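You operate a simulated robot arm through the tools that you are given. There is no shell and no other tool. Be economical: measure what you need, move in short steps, check, and stop when the job is done.

You run a simulated robot arm. Do the job below in one go: nothing can be reset, and whatever is moved stays where it is left.

JOB
Share out the rolls on the basin side of the work table. At the end: the purple hot roller from the basin side of the work table stands on top of the brown cedar block; the roll that says "9" from the basin side of the work table is on top of the green wax tin; the roll that says "1" from the basin side of the work table is on the clear patch before the tool tray; the roll labelled "8" from the basin side of the work table is on the white dish; whatever was shut is shut again. Leave all else as you found it, and nothing knocked over. Set down upright: roll.
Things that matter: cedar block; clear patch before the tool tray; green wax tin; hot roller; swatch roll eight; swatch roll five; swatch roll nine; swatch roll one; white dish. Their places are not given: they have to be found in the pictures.

Only the result counts: the job must be done as asked and must still hold three seconds after the hand-in. Knocking over, shifting, dropping, spilling or breaking anything else fails it.

ROBOT AND FRAMES
A 7-joint arm with a two-finger parallel gripper, fixed in place. Base frame: the origin is at the foot of the arm, x ahead of it, y to its left, z up; the work surface is at about z = 0.78. Lengths are in m, angles in rad, forces in N, time in s.
With the tool pointing down near the work surface it reaches from about 0.3 to 0.7 m from the base axis. Its first joint turns from -1.152 to 1.152 rad. Payload 1.57 kg.
The TCP is the grasp point between the finger pads, 0.03 m short of the fingertips. In the tool frame z runs along the fingers and y along their closing line. The gripper opens to 0.11 m. The fingers are 0.024 m wide and 0.012 m thick; the gripper's body (0.048 by 0.112 m) begins 0.078 m behind the TCP.
Orientation is that of the tool frame in the base frame, as a unit quaternion [x, y, z, w]. With the fingers straight down and closing along the base's y, the tool's x points along the base's -x, its y along +y and its z along -z.

CONTROLS
- The arm moves only by the tool servo_tool. Its argument "deltas" is a list of rows, each a list of 7 numbers: the shift along the base's x, y, z in m, then the turn, a rotation vector about the base's x, y, z in rad, then the closure in counts, from 0 (fully open) to 255 (shut). In form: [[tx, ty, tz, rx, ry, rz, fingers], ...]. A call has 1 to 12 rows; each row is the pose to reach, as a shift and turn from the pose commanded when the call began. Each row takes 0.2 s and may step no farther than 0.05 m and 0.15 rad from the row before; otherwise, or with a gripper value out of range, the whole call is refused. Where a pose cannot be reached the arm comes as near as it can. A force on the tool above 40 N (or 10 N above the force at the start of the call, whichever is more), or a blocked arm, ends the call early, and 0.2 s more pass. Each finger travels about 0.108 m/s and halts on what it meets, pressing with about 38 N; the grip force reading is that of the motor and also rises with nothing between the fingers. The clock runs only during rows and for 0.2 s after the last one: add rows that repeat a pose to give the fingers time. The reply holds the time, the measured pose of the TCP, the force on the tool along the base axes, the opening and the grip force, in the units named above and with some noise, with the torque about the TCP (base axes, N m) and any sound that the robot's microphone picked up.
- Cameras (640 x 400 px; columns grow to the right, rows downward): "scene" is fixed at [0.1702, -0.4168, 1.3782]; the picture's right is [0.60, -0.80, 0.00], its down [-0.64, -0.48, -0.61] and it looks along [0.49, 0.36, -0.79] (base axes); focal length 325 px, centre (320, 200). "wrist" rides on the gripper at [0.07, 0.016, -0.141] in the tool frame; the picture's right is [-0.23, 0.97, 0.00], its down [-0.86, -0.20, -0.48] and it looks along [-0.47, -0.11, 0.88] (tool axes); focal length 222 px, centre (320, 200).
- capture(camera): a new picture of that camera. The clock stands still meanwhile.
- measure_at(camera, pixels): for up to 12 pixels [column, row] of the newest picture of that camera ("zoom" is the newest enlarged one), the place [x, y, z] in the base frame of the surface seen there, good to about 0.002 m. The clock stands still meanwhile.
- close_up(camera, box): a new picture of the part [left, top, right, bottom] of that camera's present view, enlarged. The clock stands still meanwhile.
- sign_off(): hands the job in; it is judged then, once.

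Work in short steps. Measure before you move; look again where a grasp or a placing could have gone wrong, and mend it. You have 80 turns and 38 pictures in all, those below and enlarged ones among them. Open the gripper and draw the arm clear of the work before you hand the job in, unless the task says otherwise; then end with one line.

The tools are called as a command line: name --pt "numbers of a row" for each row, then --argument value for the rest, lists and objects as JSON in quotes. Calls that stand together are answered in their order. servo_tool: Moves the arm, as the interface text tells. Its arguments: {"type":"object","properties":{"deltas":{"type":"array","items":{"type":"array","items":{"type":"number"}}}},"required":["deltas"]} The other tools are called the same way: capture (camera) takes a picture; measure_at (camera, pixels) gives the place of the surface under pixels of a picture; close_up (camera, box) takes an enlarged picture of a part of a camera's view; sign_off () hands the job in.

At the start:

```text
t: 0.0
tool_pos: [0.3398, -0.0311, 1.0681]
orientation: [0.0, 1.0, 0.0, 0.0]
force: [0.6, 0.4, -0.1]
wrist_torque: [-0.01, 0.0, 0.04]
width: 0.11
finger_force: 0.1
```

scene: 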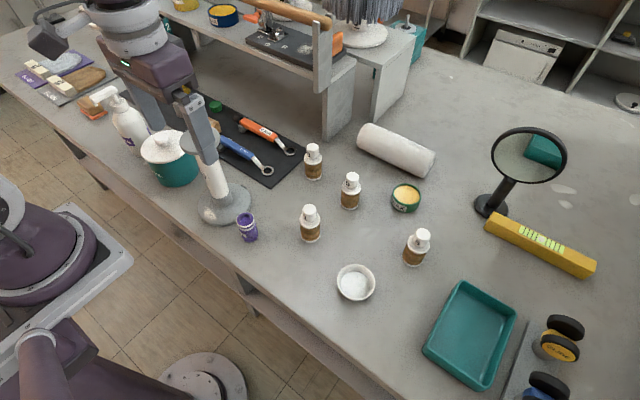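
wrist: 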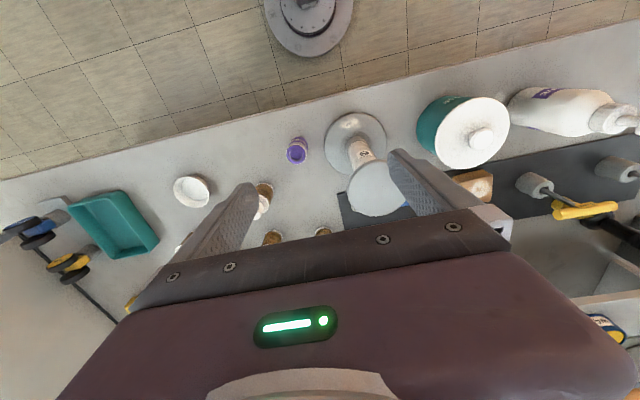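

The scene shows brown capped items at (313,160), (350,190), (310,222), (416,246), a purple one at (247,227), a dish at (355,283) and a tin at (405,198). I enlarge to read the labels.

close_up --camera "scene" --box '[220, 130, 460, 310]'

close_up --camera "scene" --box '[80, 60, 320, 240]'

```text
2.22 times, centred on (340, 220) of scene
```

zoom: 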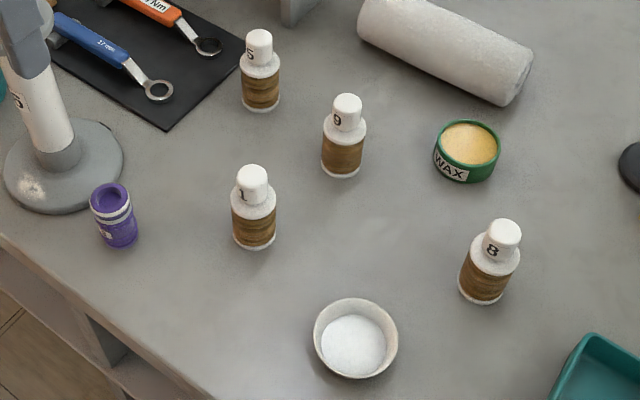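

```text
2.22 times, centred on (200, 150) of scene
```

zoom: 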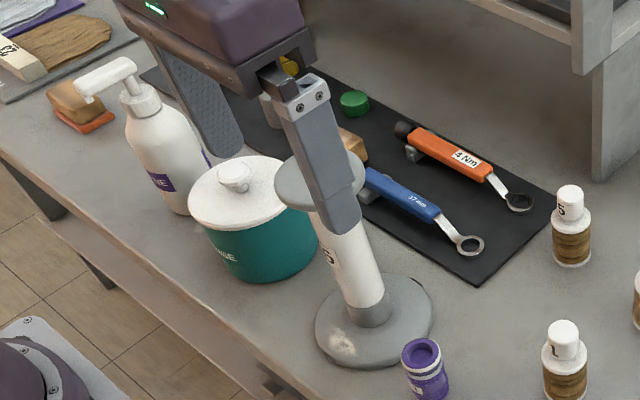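

Labels read: 5, 9, 1, 8, wax tin and the purple roller are visible. I measure items and enlarge the wrist view for the cedar block.

measure_at --camera "scene" --pixels '[[312, 146], [351, 176], [309, 210], [423, 233], [405, 196], [355, 283], [246, 217], [217, 106], [260, 150], [470, 335], [330, 240], [355, 268]]'

close_up --camera "wrist" --box '[320, 60, 640, 260]'

close_up --camera "scene" --box '[0, 0, 320, 200]'

```text
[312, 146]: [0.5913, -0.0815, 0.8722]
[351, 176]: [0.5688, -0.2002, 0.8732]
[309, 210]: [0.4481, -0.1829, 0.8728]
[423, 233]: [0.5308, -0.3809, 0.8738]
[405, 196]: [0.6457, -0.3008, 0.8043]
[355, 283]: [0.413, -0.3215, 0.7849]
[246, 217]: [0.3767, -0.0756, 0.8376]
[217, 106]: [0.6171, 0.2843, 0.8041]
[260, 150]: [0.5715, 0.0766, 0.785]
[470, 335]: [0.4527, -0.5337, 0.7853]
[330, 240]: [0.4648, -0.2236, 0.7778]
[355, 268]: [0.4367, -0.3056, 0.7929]
```

```text
2.00 times, centred on (480, 160) of wrist
```

zoom: 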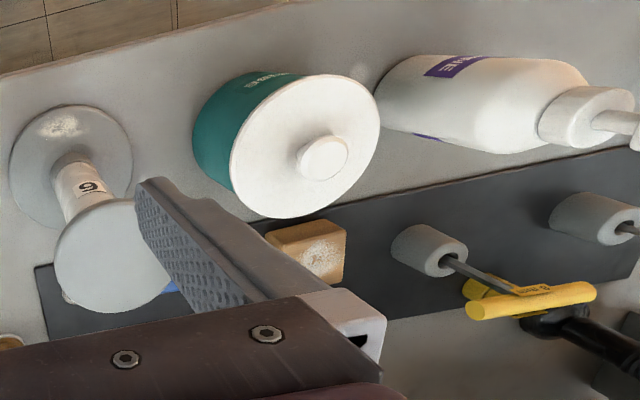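

```text
2.00 times, centred on (160, 100) of scene
```

zoom: 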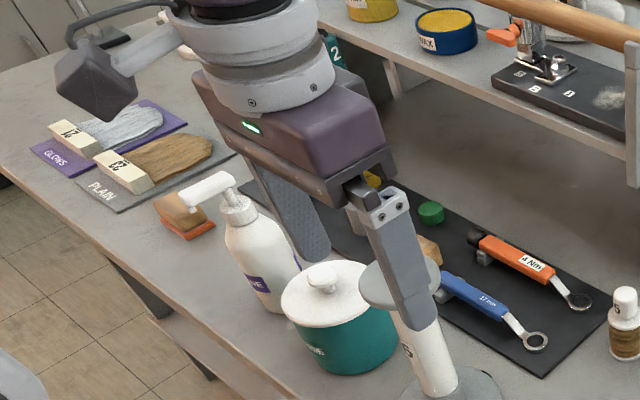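

A wooden block is seen past the pot, at wrist (478,185), partly hidden. I move the hand left to unblock the scene view and look at the left half.

servo_tool --pt "0 0.05 0.02 0 0 0 0" --pt "0 0.1 0.04 0 0 0 0" --pt "0 0.15 0.06 0 0 0 0" --pt "0 0.2 0.06 0 0 0 0" --pt "0 0.25 0.06 0 0 0 0" --pt "0 0.3 0.06 0 0 0 0" --pt "0 0.33 0.06 0 0 0 0"

capture --camera "scene"

capture --camera "wrist"

```text
refused: row 1 steps farther than a row can; nothing moved
```

```text
31 pictures are left
```

scene: 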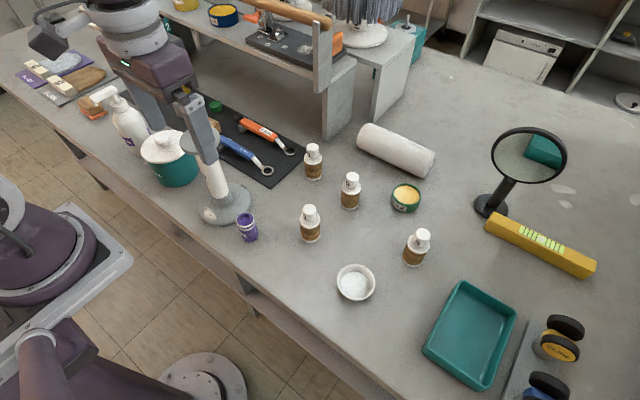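

```text
30 pictures are left
```

wrist: 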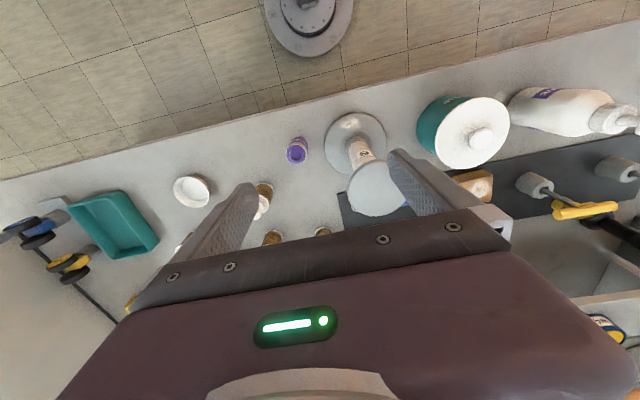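

The row step was slightly over 0.05 m; I retry with smaller steps before looking.

servo_tool --pt "0 0.04 0.02 0 0 0 0" --pt "0 0.08 0.04 0 0 0 0" --pt "0 0.12 0.06 0 0 0 0" --pt "0 0.16 0.06 0 0 0 0" --pt "0 0.2 0.06 0 0 0 0" --pt "0 0.24 0.06 0 0 0 0" --pt "0 0.28 0.06 0 0 0 0" --pt "0 0.32 0.06 0 0 0 0"

```text
t: 1.8
tool_pos: [0.3382, 0.2889, 1.1282]
orientation: [0.0, 1.0, 0.0, -0.001]
force: [0.1, 0.8, -0.2]
wrist_torque: [0.0, -0.02, 0.02]
width: 0.1098
finger_force: 0.1
```

The hand is now at y = 0.29; I look with both cameras.

capture --camera "scene"

capture --camera "wrist"

```text
29 pictures are left
```

scene: 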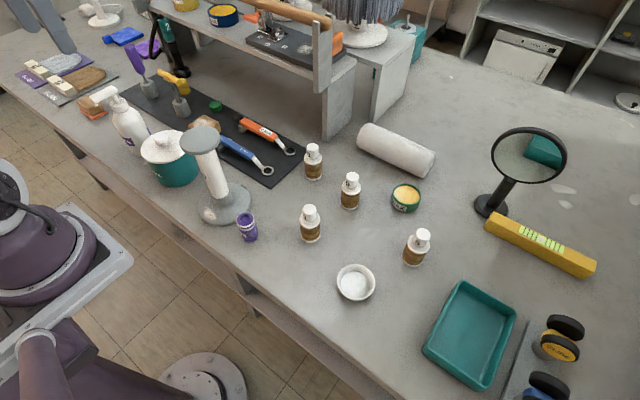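

```text
28 pictures are left
```

wrist: 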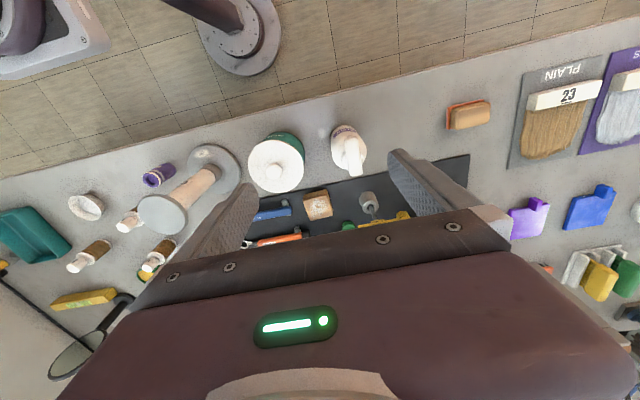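

A wood block is at wrist (317,205), another brown item at (468,115). I enlarge both and look for a marked patch.

close_up --camera "wrist" --box '[230, 90, 510, 265]'

close_up --camera "scene" --box '[60, 70, 300, 220]'

close_up --camera "scene" --box '[400, 180, 640, 400]'

```text
2.29 times, centred on (370, 178) of wrist
```

zoom: 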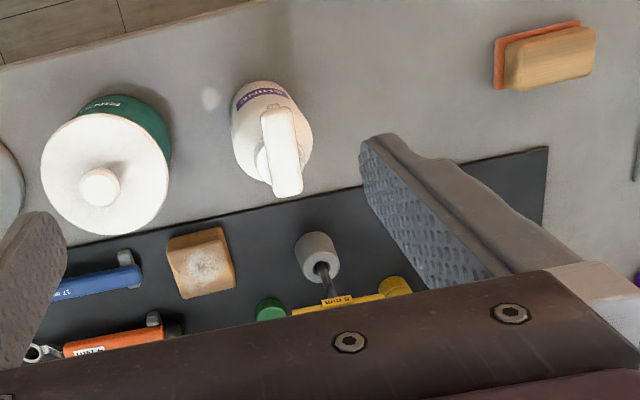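

```text
2.67 times, centred on (180, 145) of scene
```

zoom: 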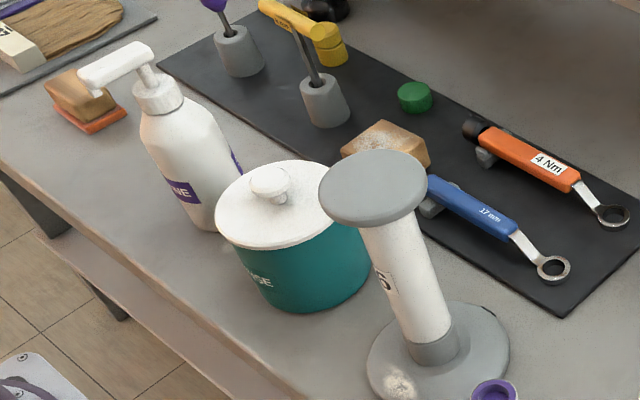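

```text
1.82 times, centred on (520, 290) of scene
```

zoom: 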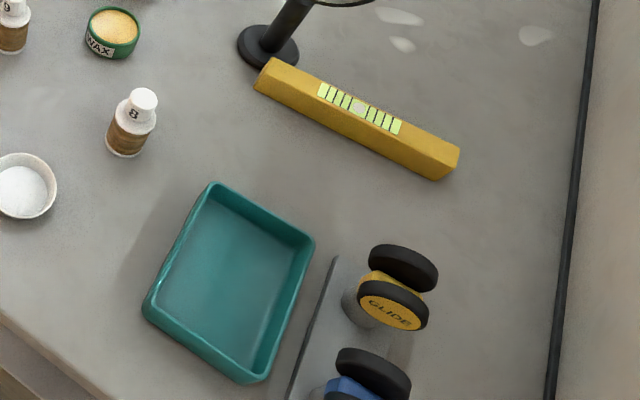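

I measure the mat, teal tray, block candidates and table edge to work out which area is "before the tool tray".

measure_at --camera "scene" --pixels '[[463, 284], [516, 318], [485, 388], [424, 350], [388, 396], [240, 273], [272, 186], [303, 152], [205, 95], [130, 88], [119, 95], [100, 160]]'

measure_at --camera "wrist" --pixels '[[306, 197], [328, 192], [331, 216], [309, 220], [318, 205], [448, 105], [490, 103], [468, 120], [365, 178], [470, 155], [470, 178], [300, 178]]'

```text
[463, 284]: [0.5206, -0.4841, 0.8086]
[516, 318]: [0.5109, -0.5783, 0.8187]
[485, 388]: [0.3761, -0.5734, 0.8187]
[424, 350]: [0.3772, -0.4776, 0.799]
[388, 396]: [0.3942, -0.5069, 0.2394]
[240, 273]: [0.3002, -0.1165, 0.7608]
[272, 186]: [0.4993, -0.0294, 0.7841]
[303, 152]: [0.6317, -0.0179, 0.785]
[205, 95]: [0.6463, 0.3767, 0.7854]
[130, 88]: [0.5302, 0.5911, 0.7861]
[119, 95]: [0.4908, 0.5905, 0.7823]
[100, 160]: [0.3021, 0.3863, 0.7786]
```

```text
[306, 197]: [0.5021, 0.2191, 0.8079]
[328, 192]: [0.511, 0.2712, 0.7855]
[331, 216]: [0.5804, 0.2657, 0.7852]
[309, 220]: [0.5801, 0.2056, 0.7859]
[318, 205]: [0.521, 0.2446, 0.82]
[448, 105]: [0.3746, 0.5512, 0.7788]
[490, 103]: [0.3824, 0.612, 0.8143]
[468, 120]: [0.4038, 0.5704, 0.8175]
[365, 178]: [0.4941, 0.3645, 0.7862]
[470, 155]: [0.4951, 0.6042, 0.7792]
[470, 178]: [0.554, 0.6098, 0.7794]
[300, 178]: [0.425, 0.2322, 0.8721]
```

Mat spans x 0.50–0.64 and y −0.03…0.59; teal tray x 0.38–0.52, y −0.48…−0.58. I look at the right side from above before deciding.

servo_tool --pt "0 -0.05 0 0 0 0 0" --pt "0 -0.1 0 0 0 0 0" --pt "0 -0.15 0 0 0 0 0" --pt "0 -0.2 0 0 0 0 0" --pt "0 -0.25 0 0 0 0 0" --pt "0 -0.3 0 0 0 0 0" --pt "0 -0.35 0 0 0 0 0" --pt "0 -0.4 0 0 0 0 0" --pt "0 -0.45 0 0 0 0 0" --pt "0 -0.5 0 0 0 0 0" --pt "0 -0.55 0 0 0 0 0" --pt "0 -0.6 0 0 0 0 0"

capture --camera "wrist"

```text
t: 4.4
tool_pos: [0.3392, -0.3104, 1.1302]
orientation: [0.0, 1.0, 0.0, 0.0]
force: [-0.2, 0.1, -0.4]
wrist_torque: [0.0, -0.01, 0.01]
width: 0.1099
finger_force: 0.1
```

```text
24 pictures are left
```

wrist: 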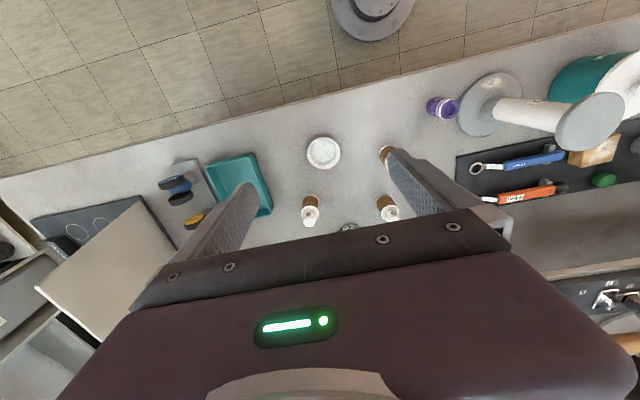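

To the far right there is a dark plate with circles at (90,225). I enlarge that side.

close_up --camera "wrist" --box '[0, 120, 280, 295]'

measure_at --camera "wrist" --pixels '[[235, 180], [210, 165], [250, 155], [225, 145], [205, 145], [180, 160], [90, 225], [324, 152], [470, 180]]'

```text
2.29 times, centred on (140, 208) of wrist
```

zoom: 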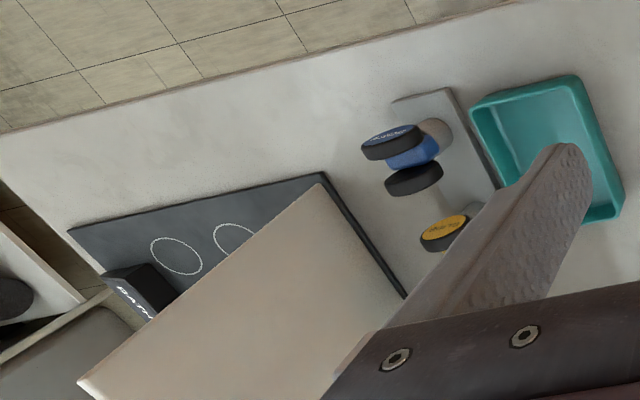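

```text
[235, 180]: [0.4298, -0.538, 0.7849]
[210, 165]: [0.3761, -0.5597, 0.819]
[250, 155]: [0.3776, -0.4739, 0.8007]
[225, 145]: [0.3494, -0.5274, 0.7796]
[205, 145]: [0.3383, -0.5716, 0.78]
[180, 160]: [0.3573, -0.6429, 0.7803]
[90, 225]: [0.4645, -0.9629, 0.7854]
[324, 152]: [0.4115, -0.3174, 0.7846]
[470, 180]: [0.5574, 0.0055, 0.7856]
```

Now I refine the centres of roll tops and check obstacles (shelf edge, mirror, stand, spool).

measure_at --camera "scene" --pixels '[[309, 208], [352.6, 175.4], [423.3, 233.5], [245, 218.6], [407.5, 194], [247, 238], [205, 139], [202, 124], [528, 130], [492, 160], [565, 150], [490, 207]]'

measure_at --camera "scene" --pixels '[[322, 90], [330, 30], [316, 25], [250, 40], [160, 18], [332, 135], [310, 236], [416, 262], [355, 266], [355, 300], [337, 283], [374, 283]]'

```text
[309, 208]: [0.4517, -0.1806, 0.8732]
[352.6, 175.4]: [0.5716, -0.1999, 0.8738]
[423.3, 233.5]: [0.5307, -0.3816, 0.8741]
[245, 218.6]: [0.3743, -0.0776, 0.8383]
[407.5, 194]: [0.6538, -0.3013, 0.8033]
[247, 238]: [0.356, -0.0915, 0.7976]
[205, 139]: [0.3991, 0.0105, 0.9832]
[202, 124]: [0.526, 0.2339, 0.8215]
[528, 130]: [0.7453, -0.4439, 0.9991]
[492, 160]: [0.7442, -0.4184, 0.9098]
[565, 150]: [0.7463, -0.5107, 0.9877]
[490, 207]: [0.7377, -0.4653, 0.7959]
```

```text
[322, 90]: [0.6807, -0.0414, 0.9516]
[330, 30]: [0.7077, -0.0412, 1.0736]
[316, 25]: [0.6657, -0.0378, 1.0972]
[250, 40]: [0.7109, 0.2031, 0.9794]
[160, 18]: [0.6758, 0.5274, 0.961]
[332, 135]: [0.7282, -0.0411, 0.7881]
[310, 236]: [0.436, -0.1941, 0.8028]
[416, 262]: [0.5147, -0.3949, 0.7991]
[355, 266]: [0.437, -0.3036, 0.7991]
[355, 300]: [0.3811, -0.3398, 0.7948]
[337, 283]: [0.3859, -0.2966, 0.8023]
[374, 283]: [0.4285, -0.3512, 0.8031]
```

I check the stand's top disc and the purple roller's rim, since the hand has to pass beside the stand.

measure_at --camera "scene" --pixels '[[184, 141], [219, 137], [204, 128], [201, 152], [239, 217], [253, 216], [246, 213], [246, 223], [258, 225], [200, 215], [222, 222], [240, 190]]'

close_up --camera "scene" --box '[180, 180, 300, 255]'

```text
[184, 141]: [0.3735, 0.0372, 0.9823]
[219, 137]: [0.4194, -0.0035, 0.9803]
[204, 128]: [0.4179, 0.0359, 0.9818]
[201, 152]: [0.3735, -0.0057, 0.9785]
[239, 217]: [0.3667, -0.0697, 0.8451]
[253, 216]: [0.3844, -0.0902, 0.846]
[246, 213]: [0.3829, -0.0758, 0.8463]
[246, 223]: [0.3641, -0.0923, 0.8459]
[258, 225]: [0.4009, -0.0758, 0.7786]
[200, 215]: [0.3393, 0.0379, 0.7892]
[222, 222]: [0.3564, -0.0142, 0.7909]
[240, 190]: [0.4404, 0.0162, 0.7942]
```

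```text
5.33 times, centred on (240, 218) of scene
```

zoom: 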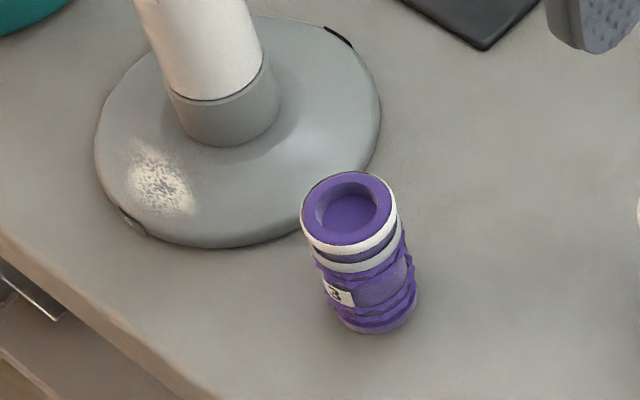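

Roller: centre (0.374, −0.081), top 0.846; the stand disc's nearest edge is at y = −0.017. I turn the hand 90° (closing along x, camera side away from the stand) and move above the roller.

servo_tool --pt "0.003 0.02 -0.01 0 0 0.14 0" --pt "0.006 0.04 -0.02 0 0 0.28 0" --pt "0.01 0.06 -0.03 0 0 0.42 0" --pt "0.015 0.08 -0.04 0 0 0.56 0" --pt "0.02 0.1 -0.05 0 0 0.7 0" --pt "0.025 0.12 -0.06 0 0 0.84 0" --pt "0.03 0.14 -0.07 0 0 0.98 0" --pt "0.035 0.16 -0.08 0 0 1.12 0" --pt "0.035 0.18 -0.08 0 0 1.26 0" --pt "0.035 0.2 -0.08 0 0 1.4 0" --pt "0.035 0.22 -0.08 0 0 1.5 0" --pt "0.035 0.2294 -0.08 0 0 1.5708 0"

capture --camera "wrist"

```text
t: 7.0
tool_pos: [0.3743, -0.0818, 1.0479]
orientation: [0.707, -0.707, 0.0, 0.0]
force: [-0.2, 0.4, -0.8]
wrist_torque: [0.01, -0.01, -0.06]
width: 0.1102
finger_force: 0.0
```

```text
21 pictures are left
```

wrist: 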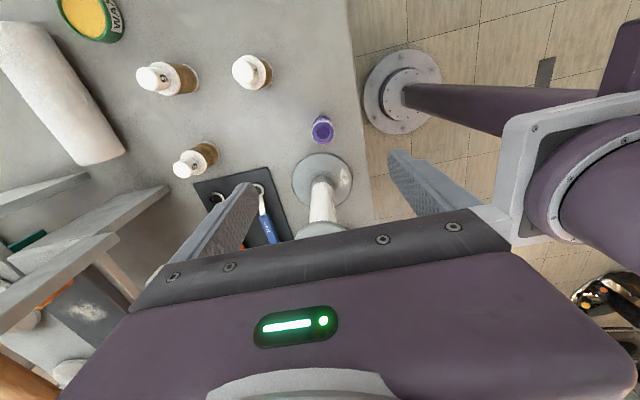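

The roller at (322,130) is centred between the fingers. I descend to z = 0.828.

servo_tool --pt "0 0 -0.04 0 0 0 0" --pt "0 0 -0.08 0 0 0 0" --pt "0 0 -0.12 0 0 0 0" --pt "0 0 -0.16 0 0 0 0" --pt "0 0 -0.19 0 0 0 0" --pt "0 0 -0.21 0 0 0 0" --pt "0 0 -0.22 0 0 0 0" --pt "0 0 -0.22 0 0 0 0"

```text
t: 8.8
tool_pos: [0.375, -0.0812, 0.8283]
orientation: [-0.707, 0.707, 0.0, 0.0]
force: [0.0, -0.1, 0.2]
wrist_torque: [-0.02, 0.0, 0.01]
width: 0.1098
finger_force: 0.1
```

No contact on the way down. I close on the roller.

servo_tool --pt "0 0 0 0 0 0 120" --pt "0 0 0 0 0 0 180" --pt "0 0 0 0 0 0 230" --pt "0 0 0 0 0 0 230"

capture --camera "scene"

```text
t: 9.8
tool_pos: [0.3747, -0.0821, 0.8287]
orientation: [-0.707, 0.707, 0.0, 0.001]
force: [0.2, -0.7, 0.7]
wrist_torque: [0.03, 0.03, -0.04]
width: 0.0313
finger_force: 37.5
```

```text
20 pictures are left
```

scene: 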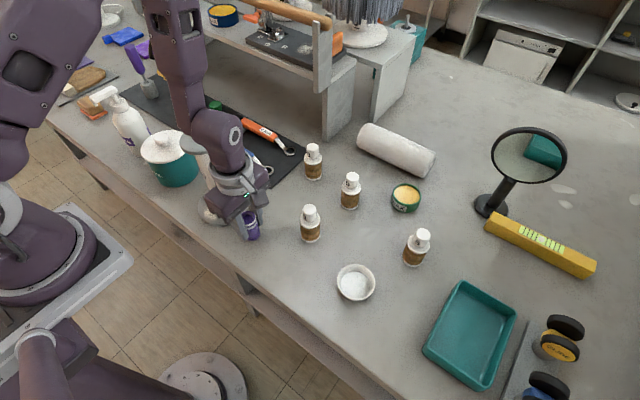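

Width 0.031 with force 37: the roller is held. I lift straight up, then travel above the stand toward the block while turning back.

servo_tool --pt "0 0 0.04 0 0 0 230" --pt "0 0 0.08 0 0 0 230" --pt "0 0 0.12 0 0 0 230" --pt "0 0 0.16 0 0 0 230" --pt "0 0 0.2 0 0 0 230" --pt "0 0 0.24 0 0 0 230" --pt "0 0 0.27 0 0 0 230"

servo_tool --pt "0 0.025 0 0 0 -0.13 230" --pt "0 0.05 0 0 0 -0.26 230" --pt "0 0.075 0 0 0 -0.39 230" --pt "0 0.1 0 0 0 -0.52 230" --pt "0 0.13 0 0 0 -0.66 230" --pt "0 0.16 0 0 0 -0.8 230" --pt "0 0.19 0 0 0 -0.94 230" --pt "0 0.22 0 0 0 -1.08 230" --pt "0.01 0.25 0 0 0 -1.22 230" --pt "0.02 0.28 0 0 0 -1.36 230" --pt "0.03 0.3 0 0 0 -1.48 230" --pt "0.03 0.32 0 0 0 -1.5708 230"

capture --camera "wrist"

```text
t: 11.4
tool_pos: [0.3758, -0.0808, 1.0995]
orientation: [0.707, -0.707, 0.0, 0.0]
force: [-0.6, 0.4, -0.5]
wrist_torque: [-0.01, 0.03, 0.01]
width: 0.0314
finger_force: 37.9
```

```text
t: 14.0
tool_pos: [0.4045, 0.2384, 1.098]
orientation: [0.001, 1.0, 0.0, 0.0]
force: [0.3, -0.7, -1.1]
wrist_torque: [0.0, -0.04, 0.01]
width: 0.0316
finger_force: 38.0
```

```text
19 pictures are left
```

wrist: 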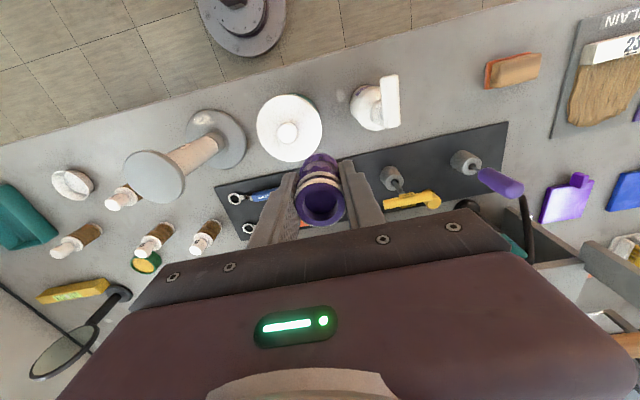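

The block is hidden behind the held roller; I look from the scene camera at the block.

close_up --camera "scene" --box '[160, 80, 280, 155]'

```text
5.33 times, centred on (220, 118) of scene
```

zoom: 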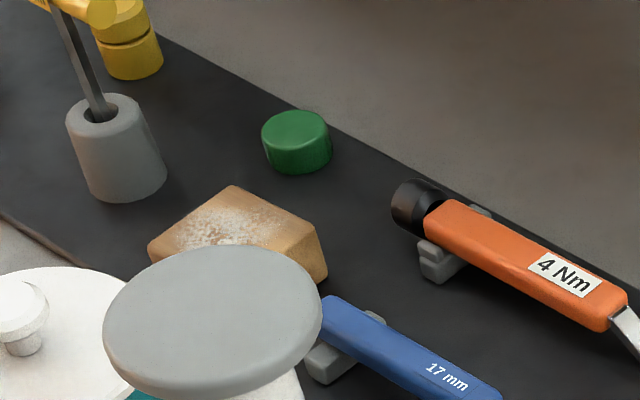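

I measure the block's top corners and centre in the enlarged view.

measure_at --camera "zoom" --pixels '[[235, 188], [312, 233], [155, 246], [230, 240], [200, 215], [270, 215], [318, 275], [295, 130], [120, 120], [20, 300]]'

```text
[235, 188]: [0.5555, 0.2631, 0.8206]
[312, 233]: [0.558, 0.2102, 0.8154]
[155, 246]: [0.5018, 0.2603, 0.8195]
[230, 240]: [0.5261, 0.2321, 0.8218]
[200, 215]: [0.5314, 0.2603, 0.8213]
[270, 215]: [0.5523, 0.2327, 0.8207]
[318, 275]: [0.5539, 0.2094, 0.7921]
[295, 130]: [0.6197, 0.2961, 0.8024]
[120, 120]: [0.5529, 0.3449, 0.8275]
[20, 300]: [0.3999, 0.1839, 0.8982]
```

Block top: x 0.499–0.558, y 0.209–0.266, z 0.821. I move over its centre and descend to just above contact (TCP 0.874).

servo_tool --pt "0.04 -0.001 0 0 0 0 230" --pt "0.08 -0.001 0 0 0 0 230" --pt "0.1245 -0.001 0 0 0 0 230" --pt "0.1245 -0.001 -0.04 0 0 0 230" --pt "0.1245 -0.001 -0.08 0 0 0 230" --pt "0.1245 -0.001 -0.12 0 0 0 230" --pt "0.1245 -0.001 -0.16 0 0 0 230" --pt "0.1245 -0.001 -0.19 0 0 0 230" --pt "0.1245 -0.001 -0.21 0 0 0 230" --pt "0.1245 -0.001 -0.222 0 0 0 230" --pt "0.1245 -0.001 -0.225 0 0 0 230"

```text
t: 16.4
tool_pos: [0.5287, 0.2379, 0.8733]
orientation: [0.0, 1.0, 0.001, -0.001]
force: [0.9, -0.5, -1.0]
wrist_torque: [0.01, 0.0, 0.01]
width: 0.0317
finger_force: 37.8
```

No contact yet; I check the gap in a close-up.

close_up --camera "scene" --box '[160, 80, 280, 155]'

servo_tool --pt "0 0 -0.001 0 0 0 230" --pt "0 0 -0.002 0 0 0 230" --pt "0 0 -0.003 0 0 0 230"

```text
5.33 times, centred on (220, 118) of scene
```

zoom: 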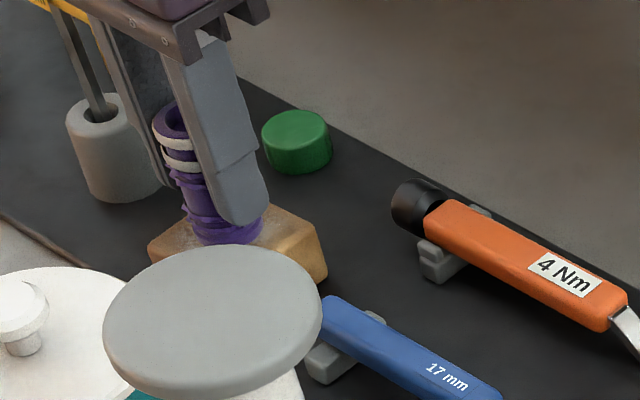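

```text
t: 17.2
tool_pos: [0.5286, 0.2377, 0.8717]
orientation: [0.0, 1.0, 0.0, 0.001]
force: [0.9, -0.6, -0.3]
wrist_torque: [-0.02, -0.01, 0.03]
width: 0.0317
finger_force: 37.4
```

Still hardly any load; I go down a little more until it touches.

servo_tool --pt "0 0 -0.001 0 0 0 230" --pt "0 0 -0.002 0 0 0 230" --pt "0 0 -0.002 0 0 0 230"

```text
t: 18.0
tool_pos: [0.529, 0.2366, 0.8692]
orientation: [0.0, 1.0, 0.0, 0.001]
force: [-3.5, -0.7, 15.3]
wrist_torque: [-0.09, 0.12, -0.02]
width: 0.0317
finger_force: 37.9
```

Contact (15 N). I ease up 1 mm, open, and retreat upward.

servo_tool --pt "0 0 0.001 0 0 0 230" --pt "0 0 0.001 0 0 0 180" --pt "0 0 0.001 0 0 0 130" --pt "0 0 0.001 0 0 0 100" --pt "0 0 0.02 0 0 0 90" --pt "0 0 0.05 0 0 0 90" --pt "0 0 0.09 0 0 0 90" --pt "0 0 0.13 0 0 0 90" --pt "0 0 0.17 0 0 0 90" --pt "0 0 0.2 0 0 0 90" --pt "0 0 0.23 0 0 0 90"

servo_tool --pt "-0.04 0.0 0 0 0 0 60" --pt "-0.08 0 0 0 0 0 60" --pt "-0.12 0 0 0 0 0 60" --pt "-0.16 0 0 0 0 0 60" --pt "-0.18 0 0 0 0 0 60"

capture --camera "wrist"

```text
t: 20.4
tool_pos: [0.5297, 0.2365, 1.0978]
orientation: [0.0, 1.0, 0.0, 0.0]
force: [0.5, 0.2, -0.3]
wrist_torque: [-0.02, 0.0, -0.01]
width: 0.0711
finger_force: 0.0
```

```text
t: 21.6
tool_pos: [0.3491, 0.2368, 1.0984]
orientation: [0.001, 1.0, 0.0, 0.0]
force: [0.9, 0.2, 0.0]
wrist_torque: [-0.02, 0.04, -0.04]
width: 0.0839
finger_force: 0.1
```

```text
16 pictures are left
```

wrist: 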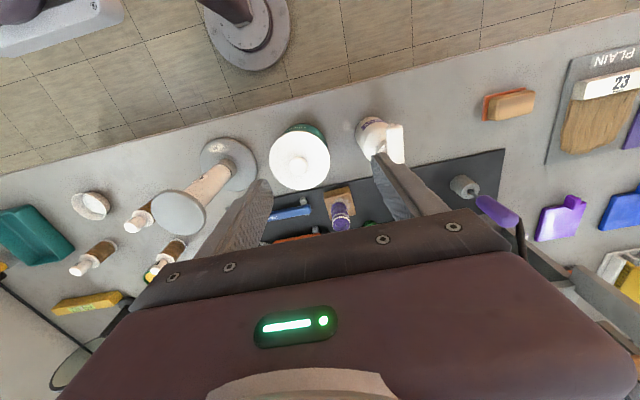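

The purple roller stands on the block at (340,215). Next I travel right toward roll 8 at about (0.531, −0.381).

servo_tool --pt "0.0 -0.045 0 0 0 0 60" --pt "0.0 -0.09 0 0 0 0 60" --pt "0 -0.135 0 0 0 0 60" --pt "0 -0.18 0 0 0 0 60" --pt "0.01 -0.225 0 0 0 0 60" --pt "0.02 -0.27 0 0 0 0 60" --pt "0.03 -0.315 0 0 0 0 60" --pt "0.04 -0.36 0 0 0 0 60" --pt "0.05 -0.405 0 0 0 0 60" --pt "0.06 -0.45 0 0 0 0 60" --pt "0.07 -0.495 0 0 0 0 60" --pt "0.08 -0.54 0 0 0 0 60"

servo_tool --pt "0.02 -0.02 0 0 0 0 60" --pt "0.04 -0.045 0 0 0 0 60" --pt "0.06 -0.078 0 0 0 0 60" --pt "0.08 -0.078 -0.02 0 0 0 60" --pt "0.08 -0.078 -0.05 0 0 0 60" --pt "0.08 -0.078 -0.08 0 0 0 60" --pt "0.08 -0.078 -0.1 0 0 0 60"

capture --camera "wrist"

```text
t: 24.2
tool_pos: [0.4298, -0.3034, 1.0992]
orientation: [0.0, 1.0, 0.0, 0.0]
force: [0.0, 0.0, 0.1]
wrist_torque: [0.01, 0.01, -0.01]
width: 0.0838
finger_force: 0.1
```

```text
t: 25.8
tool_pos: [0.5087, -0.3796, 0.9992]
orientation: [0.0, 1.0, 0.0, 0.0]
force: [-0.1, 0.3, -0.7]
wrist_torque: [-0.02, 0.0, 0.03]
width: 0.0841
finger_force: 0.1
```

```text
15 pictures are left
```

wrist: 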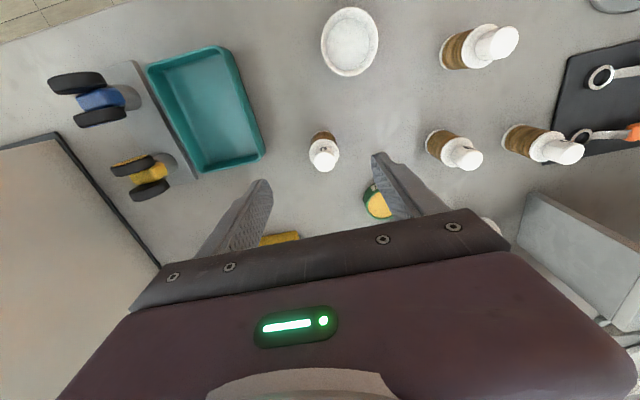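

Roll 8 is at (324,155) between the fingers. I measure its cap, the dish rim, the wax tin and other caps.

measure_at --camera "wrist" --pixels '[[325, 159], [313, 158], [337, 158], [324, 135], [349, 10], [349, 74], [323, 42], [376, 42], [350, 42], [468, 158], [500, 42], [566, 152]]'

measure_at --camera "wrist" --pixels '[[376, 202], [366, 203], [388, 212], [324, 167], [324, 145]]'

```text
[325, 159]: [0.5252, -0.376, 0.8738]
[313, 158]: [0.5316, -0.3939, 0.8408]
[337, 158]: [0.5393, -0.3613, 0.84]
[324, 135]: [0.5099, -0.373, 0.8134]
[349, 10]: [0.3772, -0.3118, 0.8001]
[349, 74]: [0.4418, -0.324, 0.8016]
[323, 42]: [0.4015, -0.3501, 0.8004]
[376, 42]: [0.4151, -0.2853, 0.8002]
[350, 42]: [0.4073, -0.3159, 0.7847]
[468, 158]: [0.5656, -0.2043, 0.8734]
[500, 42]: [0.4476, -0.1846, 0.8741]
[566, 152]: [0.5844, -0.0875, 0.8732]
```

```text
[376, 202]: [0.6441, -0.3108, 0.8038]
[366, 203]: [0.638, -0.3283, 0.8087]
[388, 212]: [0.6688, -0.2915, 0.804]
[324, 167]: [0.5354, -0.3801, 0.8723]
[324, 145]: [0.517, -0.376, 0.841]
```

Roll 8 centre ≈ (0.530, −0.379), dish centre ≈ (0.4095, −0.318). I descend to z 0.834 and grip.

servo_tool --pt "0.021 0.001 0 0 0 0 60" --pt "0.021 0.001 -0.04 0 0 0 60" --pt "0.021 0.001 -0.08 0 0 0 60" --pt "0.021 0.001 -0.12 0 0 0 60" --pt "0.021 0.001 -0.15 0 0 0 60" --pt "0.021 0.001 -0.165 0 0 0 60" --pt "0.021 0.001 -0.165 0 0 0 60" --pt "0.021 0.001 -0.165 0 0 0 140" --pt "0.021 0.001 -0.165 0 0 0 200" --pt "0.021 0.001 -0.165 0 0 0 230" --pt "0.021 0.001 -0.165 0 0 0 230"

```text
t: 28.2
tool_pos: [0.5305, -0.3795, 0.8324]
orientation: [0.001, 1.0, 0.001, -0.001]
force: [-1.1, 0.2, 0.6]
wrist_torque: [0.04, 0.04, 0.04]
width: 0.0403
finger_force: 37.7
```

Gripped at 0.040 m. I lift, move over the dish and lower to just above its floor.

servo_tool --pt "0 0 0.03 0 0 0 230" --pt "0 0 0.07 0 0 0 230" --pt "-0.03 0.015 0.08 0 0 0 230" --pt "-0.06 0.03 0.08 0 0 0 230" --pt "-0.09 0.045 0.08 0 0 0 230" --pt "-0.1205 0.061 0.08 0 0 0 230" --pt "-0.1205 0.061 0.08 0 0 0 230" --pt "-0.1205 0.061 0.05 0 0 0 230" --pt "-0.1205 0.061 0.03 0 0 0 230" --pt "-0.1205 0.061 0.015 0 0 0 230" --pt "-0.1205 0.061 0.01 0 0 0 230"

close_up --camera "scene" --box '[290, 200, 450, 320]'

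```text
t: 30.6
tool_pos: [0.4099, -0.3188, 0.8436]
orientation: [0.0, 1.0, 0.001, 0.0]
force: [-0.5, -0.1, -0.8]
wrist_torque: [0.02, -0.02, -0.03]
width: 0.0404
finger_force: 37.8
```

```text
3.33 times, centred on (370, 260) of scene
```

zoom: 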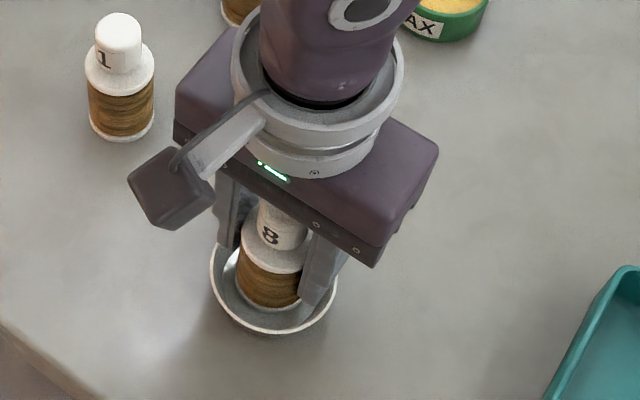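

The roll is inside the dish rim. I lower until it touches.

servo_tool --pt "0 0 -0.002 0 0 0 230" --pt "0 0 -0.0035 0 0 0 230" --pt "0 0 -0.005 0 0 0 230"

```text
t: 31.4
tool_pos: [0.4093, -0.3193, 0.8391]
orientation: [0.0, 1.0, 0.0, 0.0]
force: [-0.9, 1.9, 3.4]
wrist_torque: [0.08, 0.03, 0.01]
width: 0.0406
finger_force: 38.4
```

Contact felt (3.4 N). I open and rise, then head toward roll 9.

servo_tool --pt "0 0 -0.0005 0 0 0 200" --pt "0 0 -0.0005 0 0 0 150" --pt "0 0 -0.0005 0 0 0 110" --pt "0 0 0 0 0 0 90" --pt "0 0 0.02 0 0 0 80" --pt "0 0 0.06 0 0 0 60" --pt "0 0 0.1 0 0 0 60" --pt "0 0 0.14 0 0 0 60" --pt "0.03 0.02 0.15 0 0 0 60" --pt "0.06 0.05 0.15 0 0 0 60" --pt "0.1 0.08 0.15 0 0 0 60" --pt "0.13 0.1 0.15 0 0 0 60"

capture --camera "wrist"

```text
t: 34.0
tool_pos: [0.5399, -0.2188, 0.9903]
orientation: [0.0, 1.0, -0.001, 0.0]
force: [0.4, -0.1, -0.1]
wrist_torque: [-0.02, 0.01, 0.01]
width: 0.0843
finger_force: 0.0
```

```text
13 pictures are left
```

wrist: 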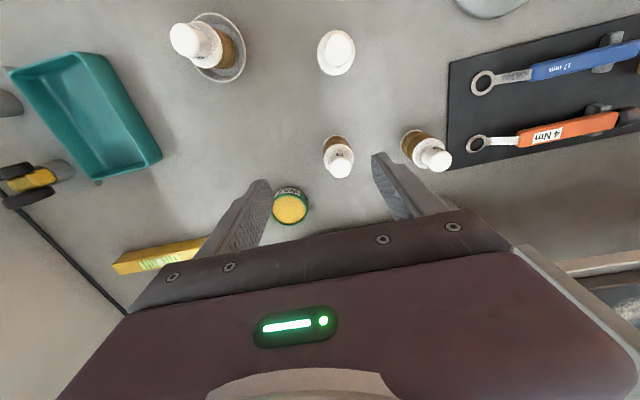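

Roll 8 stands in the dish. I measure roll 9 (339,160) and the wax tin (291,208).

measure_at --camera "wrist" --pixels '[[340, 157], [340, 167], [324, 158], [354, 158], [337, 140], [291, 208], [276, 208], [306, 208], [291, 195], [291, 221], [274, 204], [308, 204]]'

```text
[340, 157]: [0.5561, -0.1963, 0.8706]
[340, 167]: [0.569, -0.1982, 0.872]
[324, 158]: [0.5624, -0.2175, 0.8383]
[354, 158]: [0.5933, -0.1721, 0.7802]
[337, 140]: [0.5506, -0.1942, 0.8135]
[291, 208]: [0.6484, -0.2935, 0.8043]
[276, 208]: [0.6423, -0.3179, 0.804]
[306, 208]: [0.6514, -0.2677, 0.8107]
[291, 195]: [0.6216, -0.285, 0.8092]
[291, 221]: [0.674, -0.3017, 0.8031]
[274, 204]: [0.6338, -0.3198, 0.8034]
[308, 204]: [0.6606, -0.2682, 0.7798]
```

Roll 9 centre ≈ (0.570, −0.199); tin centre ≈ (0.649, −0.298), wax 0.804 inside rim 0.810. I grip roll 9.

servo_tool --pt "0.03 0.02 0 0 0 0 60" --pt "0.03 0.02 -0.04 0 0 0 60" --pt "0.03 0.02 -0.08 0 0 0 60" --pt "0.03 0.02 -0.12 0 0 0 60" --pt "0.03 0.02 -0.145 0 0 0 60" --pt "0.03 0.02 -0.155 0 0 0 60" --pt "0.03 0.02 -0.155 0 0 0 60" --pt "0.03 0.02 -0.155 0 0 0 140" --pt "0.03 0.02 -0.155 0 0 0 200" --pt "0.03 0.02 -0.155 0 0 0 230" --pt "0.03 0.02 -0.155 0 0 0 230"

servo_tool --pt "0 0 0.03 0 0 0 230" --pt "0 0 0.07 0 0 0 230" --pt "0.02 -0.025 0.08 0 0 0 230" --pt "0.04 -0.05 0.08 0 0 0 230" --pt "0.06 -0.075 0.08 0 0 0 230" --pt "0.079 -0.099 0.08 0 0 0 230" --pt "0.079 -0.099 0.08 0 0 0 230"

```text
t: 36.4
tool_pos: [0.5686, -0.1996, 0.8341]
orientation: [0.001, 1.0, 0.001, -0.001]
force: [0.2, 0.6, 0.2]
wrist_torque: [0.0, -0.01, -0.02]
width: 0.0403
finger_force: 38.5
```

```text
t: 38.0
tool_pos: [0.6265, -0.2807, 0.9132]
orientation: [0.0, 1.0, 0.0, -0.001]
force: [0.0, 0.3, -0.9]
wrist_torque: [-0.03, -0.01, 0.0]
width: 0.0403
finger_force: 37.6
out of reach, approached as far as the arm can: row 6, 7
```

The tin is just beyond reach with a vertical tool (stops at r ≈ 0.687, need 0.714). I'll put roll 9 back, and regrip it upright with the tool tilted outward about the closing axis; first go back.

servo_tool --pt "-0.03 0.03 0 0 0 0 230" --pt "-0.06 0.06 0 0 0 0 230" --pt "-0.079 0.095 0 0 0 0 230" --pt "-0.079 0.099 0 0 0 0 230"

```text
t: 39.0
tool_pos: [0.6262, -0.2806, 0.9139]
orientation: [0.0, 1.0, 0.001, 0.001]
force: [0.5, 0.2, -1.6]
wrist_torque: [0.06, 0.03, 0.0]
width: 0.0402
finger_force: 37.7
out of reach, approached as far as the arm can: row 1, 2, 3, 4
```

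It did not move; I try a small pure pull-back toward the base.

servo_tool --pt "-0.01 0.005 0 0 0 0 230" --pt "-0.02 0.01 0 0 0 0 230" --pt "-0.03 0.015 0 0 0 0 230" --pt "-0.04 0.02 0 0 0 0 230" --pt "-0.05 0.025 0 0 0 0 230" --pt "-0.06 0.03 0 0 0 0 230"

```text
t: 40.4
tool_pos: [0.5639, -0.2516, 0.9134]
orientation: [-0.001, 1.0, -0.001, 0.0]
force: [-0.4, -0.3, -1.8]
wrist_torque: [-0.02, -0.02, -0.02]
width: 0.0407
finger_force: 38.2
out of reach, approached as far as the arm can: row 1
```

Freed. I set the roll down right here on clear table at (0.564, −0.252).

servo_tool --pt "0 0 -0.03 0 0 0 230" --pt "0 0 -0.06 0 0 0 230" --pt "0 0 -0.074 0 0 0 230" --pt "0 0 -0.078 0 0 0 230" --pt "0 0 -0.079 0 0 0 230"

```text
t: 41.6
tool_pos: [0.5651, -0.2515, 0.836]
orientation: [0.0, 1.0, 0.0, -0.001]
force: [-0.1, -0.2, -0.6]
wrist_torque: [-0.01, -0.01, 0.05]
width: 0.0404
finger_force: 38.4
```

Not yet touching; I go 2–3 mm further.

servo_tool --pt "0 0 -0.0015 0 0 0 230" --pt "0 0 -0.0025 0 0 0 230" --pt "0 0 -0.0025 0 0 0 230"

```text
t: 42.4
tool_pos: [0.5643, -0.2523, 0.8327]
orientation: [0.0, 1.0, -0.001, 0.0]
force: [-5.1, 4.2, 21.5]
wrist_torque: [0.11, 0.23, -0.01]
width: 0.0404
finger_force: 38.2
```

Contact. I release, tilt the tool −0.3 rad about y around the grasp point, and regrip.

servo_tool --pt "0 0 0.001 0 0 0 200" --pt "0 0 0.001 0 0 0 140" --pt "0 0 0.001 0 0 0 80" --pt "0 0 0.001 0 0 0 80" --pt "0 0 0.001 0 -0.08 0 80" --pt "0 0 0.001 0 -0.16 0 80" --pt "0 0 0.001 0 -0.24 0 80" --pt "0 0 0.001 0 -0.32 0 80" --pt "0 0 0.001 0 -0.32 0 80"

servo_tool --pt "0 0 0 0 0 0 140" --pt "0 0 0 0 0 0 200" --pt "0 0 0 0 0 0 230" --pt "0 0 0 0 0 0 230"

close_up --camera "scene" --box '[300, 140, 460, 260]'

```text
t: 44.4
tool_pos: [0.5647, -0.2515, 0.8345]
orientation: [0.0, 0.987, 0.0, 0.16]
force: [0.2, 0.0, -0.8]
wrist_torque: [-0.03, 0.0, -0.01]
width: 0.0756
finger_force: 0.0
```

```text
t: 45.4
tool_pos: [0.5632, -0.2523, 0.8333]
orientation: [0.0, 0.987, 0.001, 0.159]
force: [-0.4, 0.3, 0.1]
wrist_torque: [-0.04, -0.04, -0.01]
width: 0.0403
finger_force: 38.2
```

```text
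3.33 times, centred on (380, 200) of scene
```

zoom: 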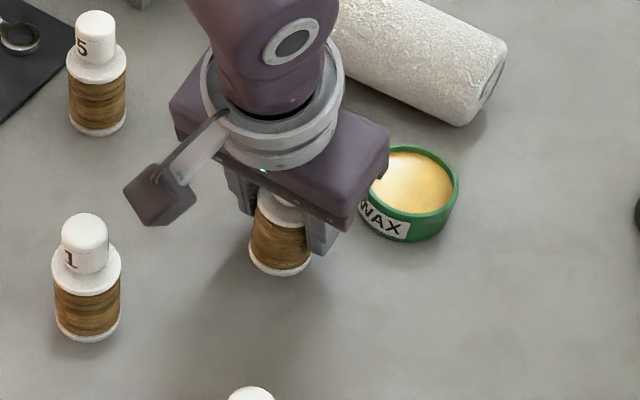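

Roll 9 is regripped upright. I lift 6 cm and measure the spool's nearest end for clearance.

servo_tool --pt "0 0 0.02 0 0 0 230" --pt "0 0 0.05 0 0 0 230" --pt "0 0 0.065 0 0 0 230" --pt "0.02 -0.012 0.065 0 0 0 230" --pt "0.04 -0.024 0.065 0 0 0 230" --pt "0.06 -0.036 0.065 0 0 0 230"

measure_at --camera "zoom" --pixels '[[465, 122], [490, 80], [504, 45], [430, 100], [455, 165], [420, 150], [410, 215], [425, 185]]'

```text
t: 46.8
tool_pos: [0.6245, -0.2884, 0.8993]
orientation: [0.0, 0.987, 0.0, 0.159]
force: [-0.3, -1.0, -1.4]
wrist_torque: [-0.03, 0.0, 0.03]
width: 0.0402
finger_force: 37.7
```

```text
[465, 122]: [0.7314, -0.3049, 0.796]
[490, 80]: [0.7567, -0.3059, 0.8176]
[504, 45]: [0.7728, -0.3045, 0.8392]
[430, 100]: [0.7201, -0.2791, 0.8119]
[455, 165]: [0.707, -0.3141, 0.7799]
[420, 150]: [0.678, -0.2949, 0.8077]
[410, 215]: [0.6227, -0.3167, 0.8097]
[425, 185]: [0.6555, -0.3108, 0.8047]
```

The spool is clear (x ≥ 0.715). I move the remaining 25 mm over the tin.

servo_tool --pt "0.012 -0.005 0 0 0 0 230" --pt "0.0245 -0.0096 0 0 0 0 230" --pt "0.0245 -0.0096 -0.01 0 0 0 230" --pt "0.0245 -0.0096 -0.02 0 0 0 230" --pt "0.0245 -0.0096 -0.025 0 0 0 230"

close_up --camera "scene" --box '[340, 140, 468, 236]'

```text
t: 48.0
tool_pos: [0.6495, -0.2981, 0.8741]
orientation: [0.0, 0.987, 0.0, 0.159]
force: [-0.1, 0.3, -1.0]
wrist_torque: [0.0, 0.0, 0.01]
width: 0.0402
finger_force: 37.7
```

```text
4.17 times, centred on (404, 188) of scene
```

zoom: 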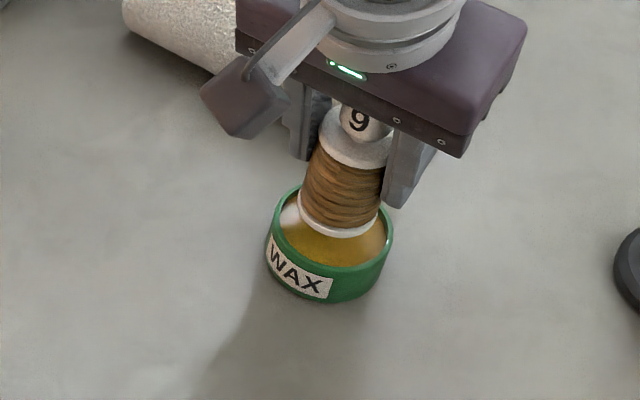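

Reached; the roll hangs about 15 mm above the wax, well centred. I lower until contact.

servo_tool --pt "0 0 -0.006 0 0 0 230" --pt "0 0 -0.011 0 0 0 230" --pt "0 0 -0.014 0 0 0 230" --pt "0 0 -0.0155 0 0 0 230" --pt "0 0 -0.0165 0 0 0 230"

```text
t: 49.2
tool_pos: [0.6502, -0.3002, 0.8599]
orientation: [0.001, 0.987, -0.002, 0.163]
force: [4.1, -0.8, 29.0]
wrist_torque: [0.18, -0.37, 0.01]
width: 0.0408
finger_force: 37.9
```

Contact at 0.860. I ease off 1.5 mm and inspect before releasing.

servo_tool --pt "0 0 0.001 0 0 0 230" --pt "0 0 0.0015 0 0 0 230"

close_up --camera "scene" --box '[356, 150, 452, 222]'

```text
t: 49.8
tool_pos: [0.6488, -0.2975, 0.8596]
orientation: [0.0, 0.987, -0.001, 0.16]
force: [8.6, -2.8, 24.0]
wrist_torque: [-0.08, -0.61, 0.02]
width: 0.0404
finger_force: 38.0
```

```text
5.56 times, centred on (404, 186) of scene
```

zoom: 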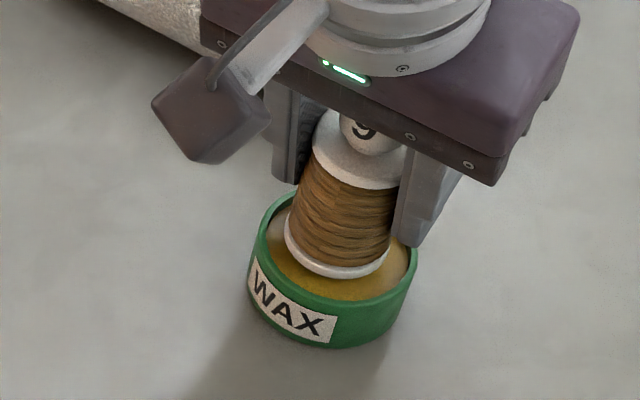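

The roll's foot is inside the rim on the wax, though pressing still reads 24 N. I ease up a bit more.

servo_tool --pt "0 0 0.001 0 0 0 230" --pt "0 0 0.001 0 0 0 230" --pt "0 0 0.001 0 0 0 230"

```text
t: 50.6
tool_pos: [0.6476, -0.298, 0.8601]
orientation: [-0.001, 0.988, 0.0, 0.157]
force: [0.6, -1.2, 18.5]
wrist_torque: [-0.12, -0.4, -0.03]
width: 0.0404
finger_force: 38.6
```

Load is dropping; another millimetre up.

servo_tool --pt "0 0 0.001 0 0 0 230" --pt "0 0 0.0015 0 0 0 230"

```text
t: 51.2
tool_pos: [0.6477, -0.2968, 0.859]
orientation: [0.0, 0.988, 0.001, 0.158]
force: [-0.1, -0.3, 3.0]
wrist_torque: [-0.09, -0.04, -0.01]
width: 0.04
finger_force: 38.1
```

Load is 3 N. I open slowly and lift straight up, untilting and pulling back.

servo_tool --pt "0 0 0 0 0 0 200" --pt "0 0 0 0 0 0 150" --pt "0 0 0 0 0 0 110" --pt "0 0 0 0 0 0 85" --pt "-0.005 0 0.02 0 0 0 80" --pt "-0.01 0 0.05 0 0 0 80" --pt "-0.02 0 0.08 0 0 0 80" --pt "-0.05 0.01 0.1 0 0.08 0 80" --pt "-0.09 0.02 0.11 0 0.16 0 80" --pt "-0.13 0.03 0.12 0 0.24 0 80" --pt "-0.17 0.05 0.13 0 0.32 0 80" --pt "-0.2 0.07 0.13 0 0.32 0 80"

capture --camera "wrist"

```text
t: 53.8
tool_pos: [0.4486, -0.2276, 0.9917]
orientation: [0.001, 1.0, 0.001, 0.0]
force: [0.1, -0.4, 0.1]
wrist_torque: [-0.01, -0.01, 0.01]
width: 0.0753
finger_force: 0.2
```

```text
9 pictures are left
```

wrist: 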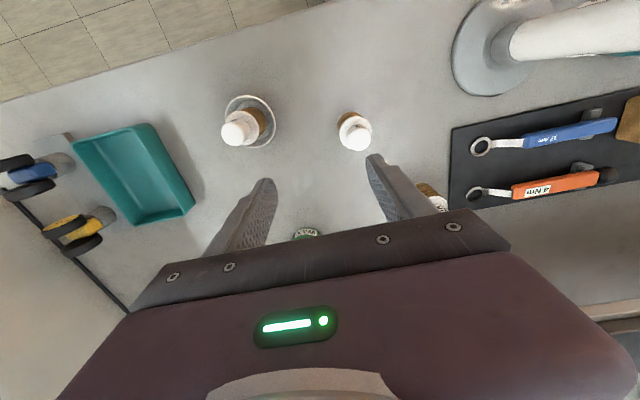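

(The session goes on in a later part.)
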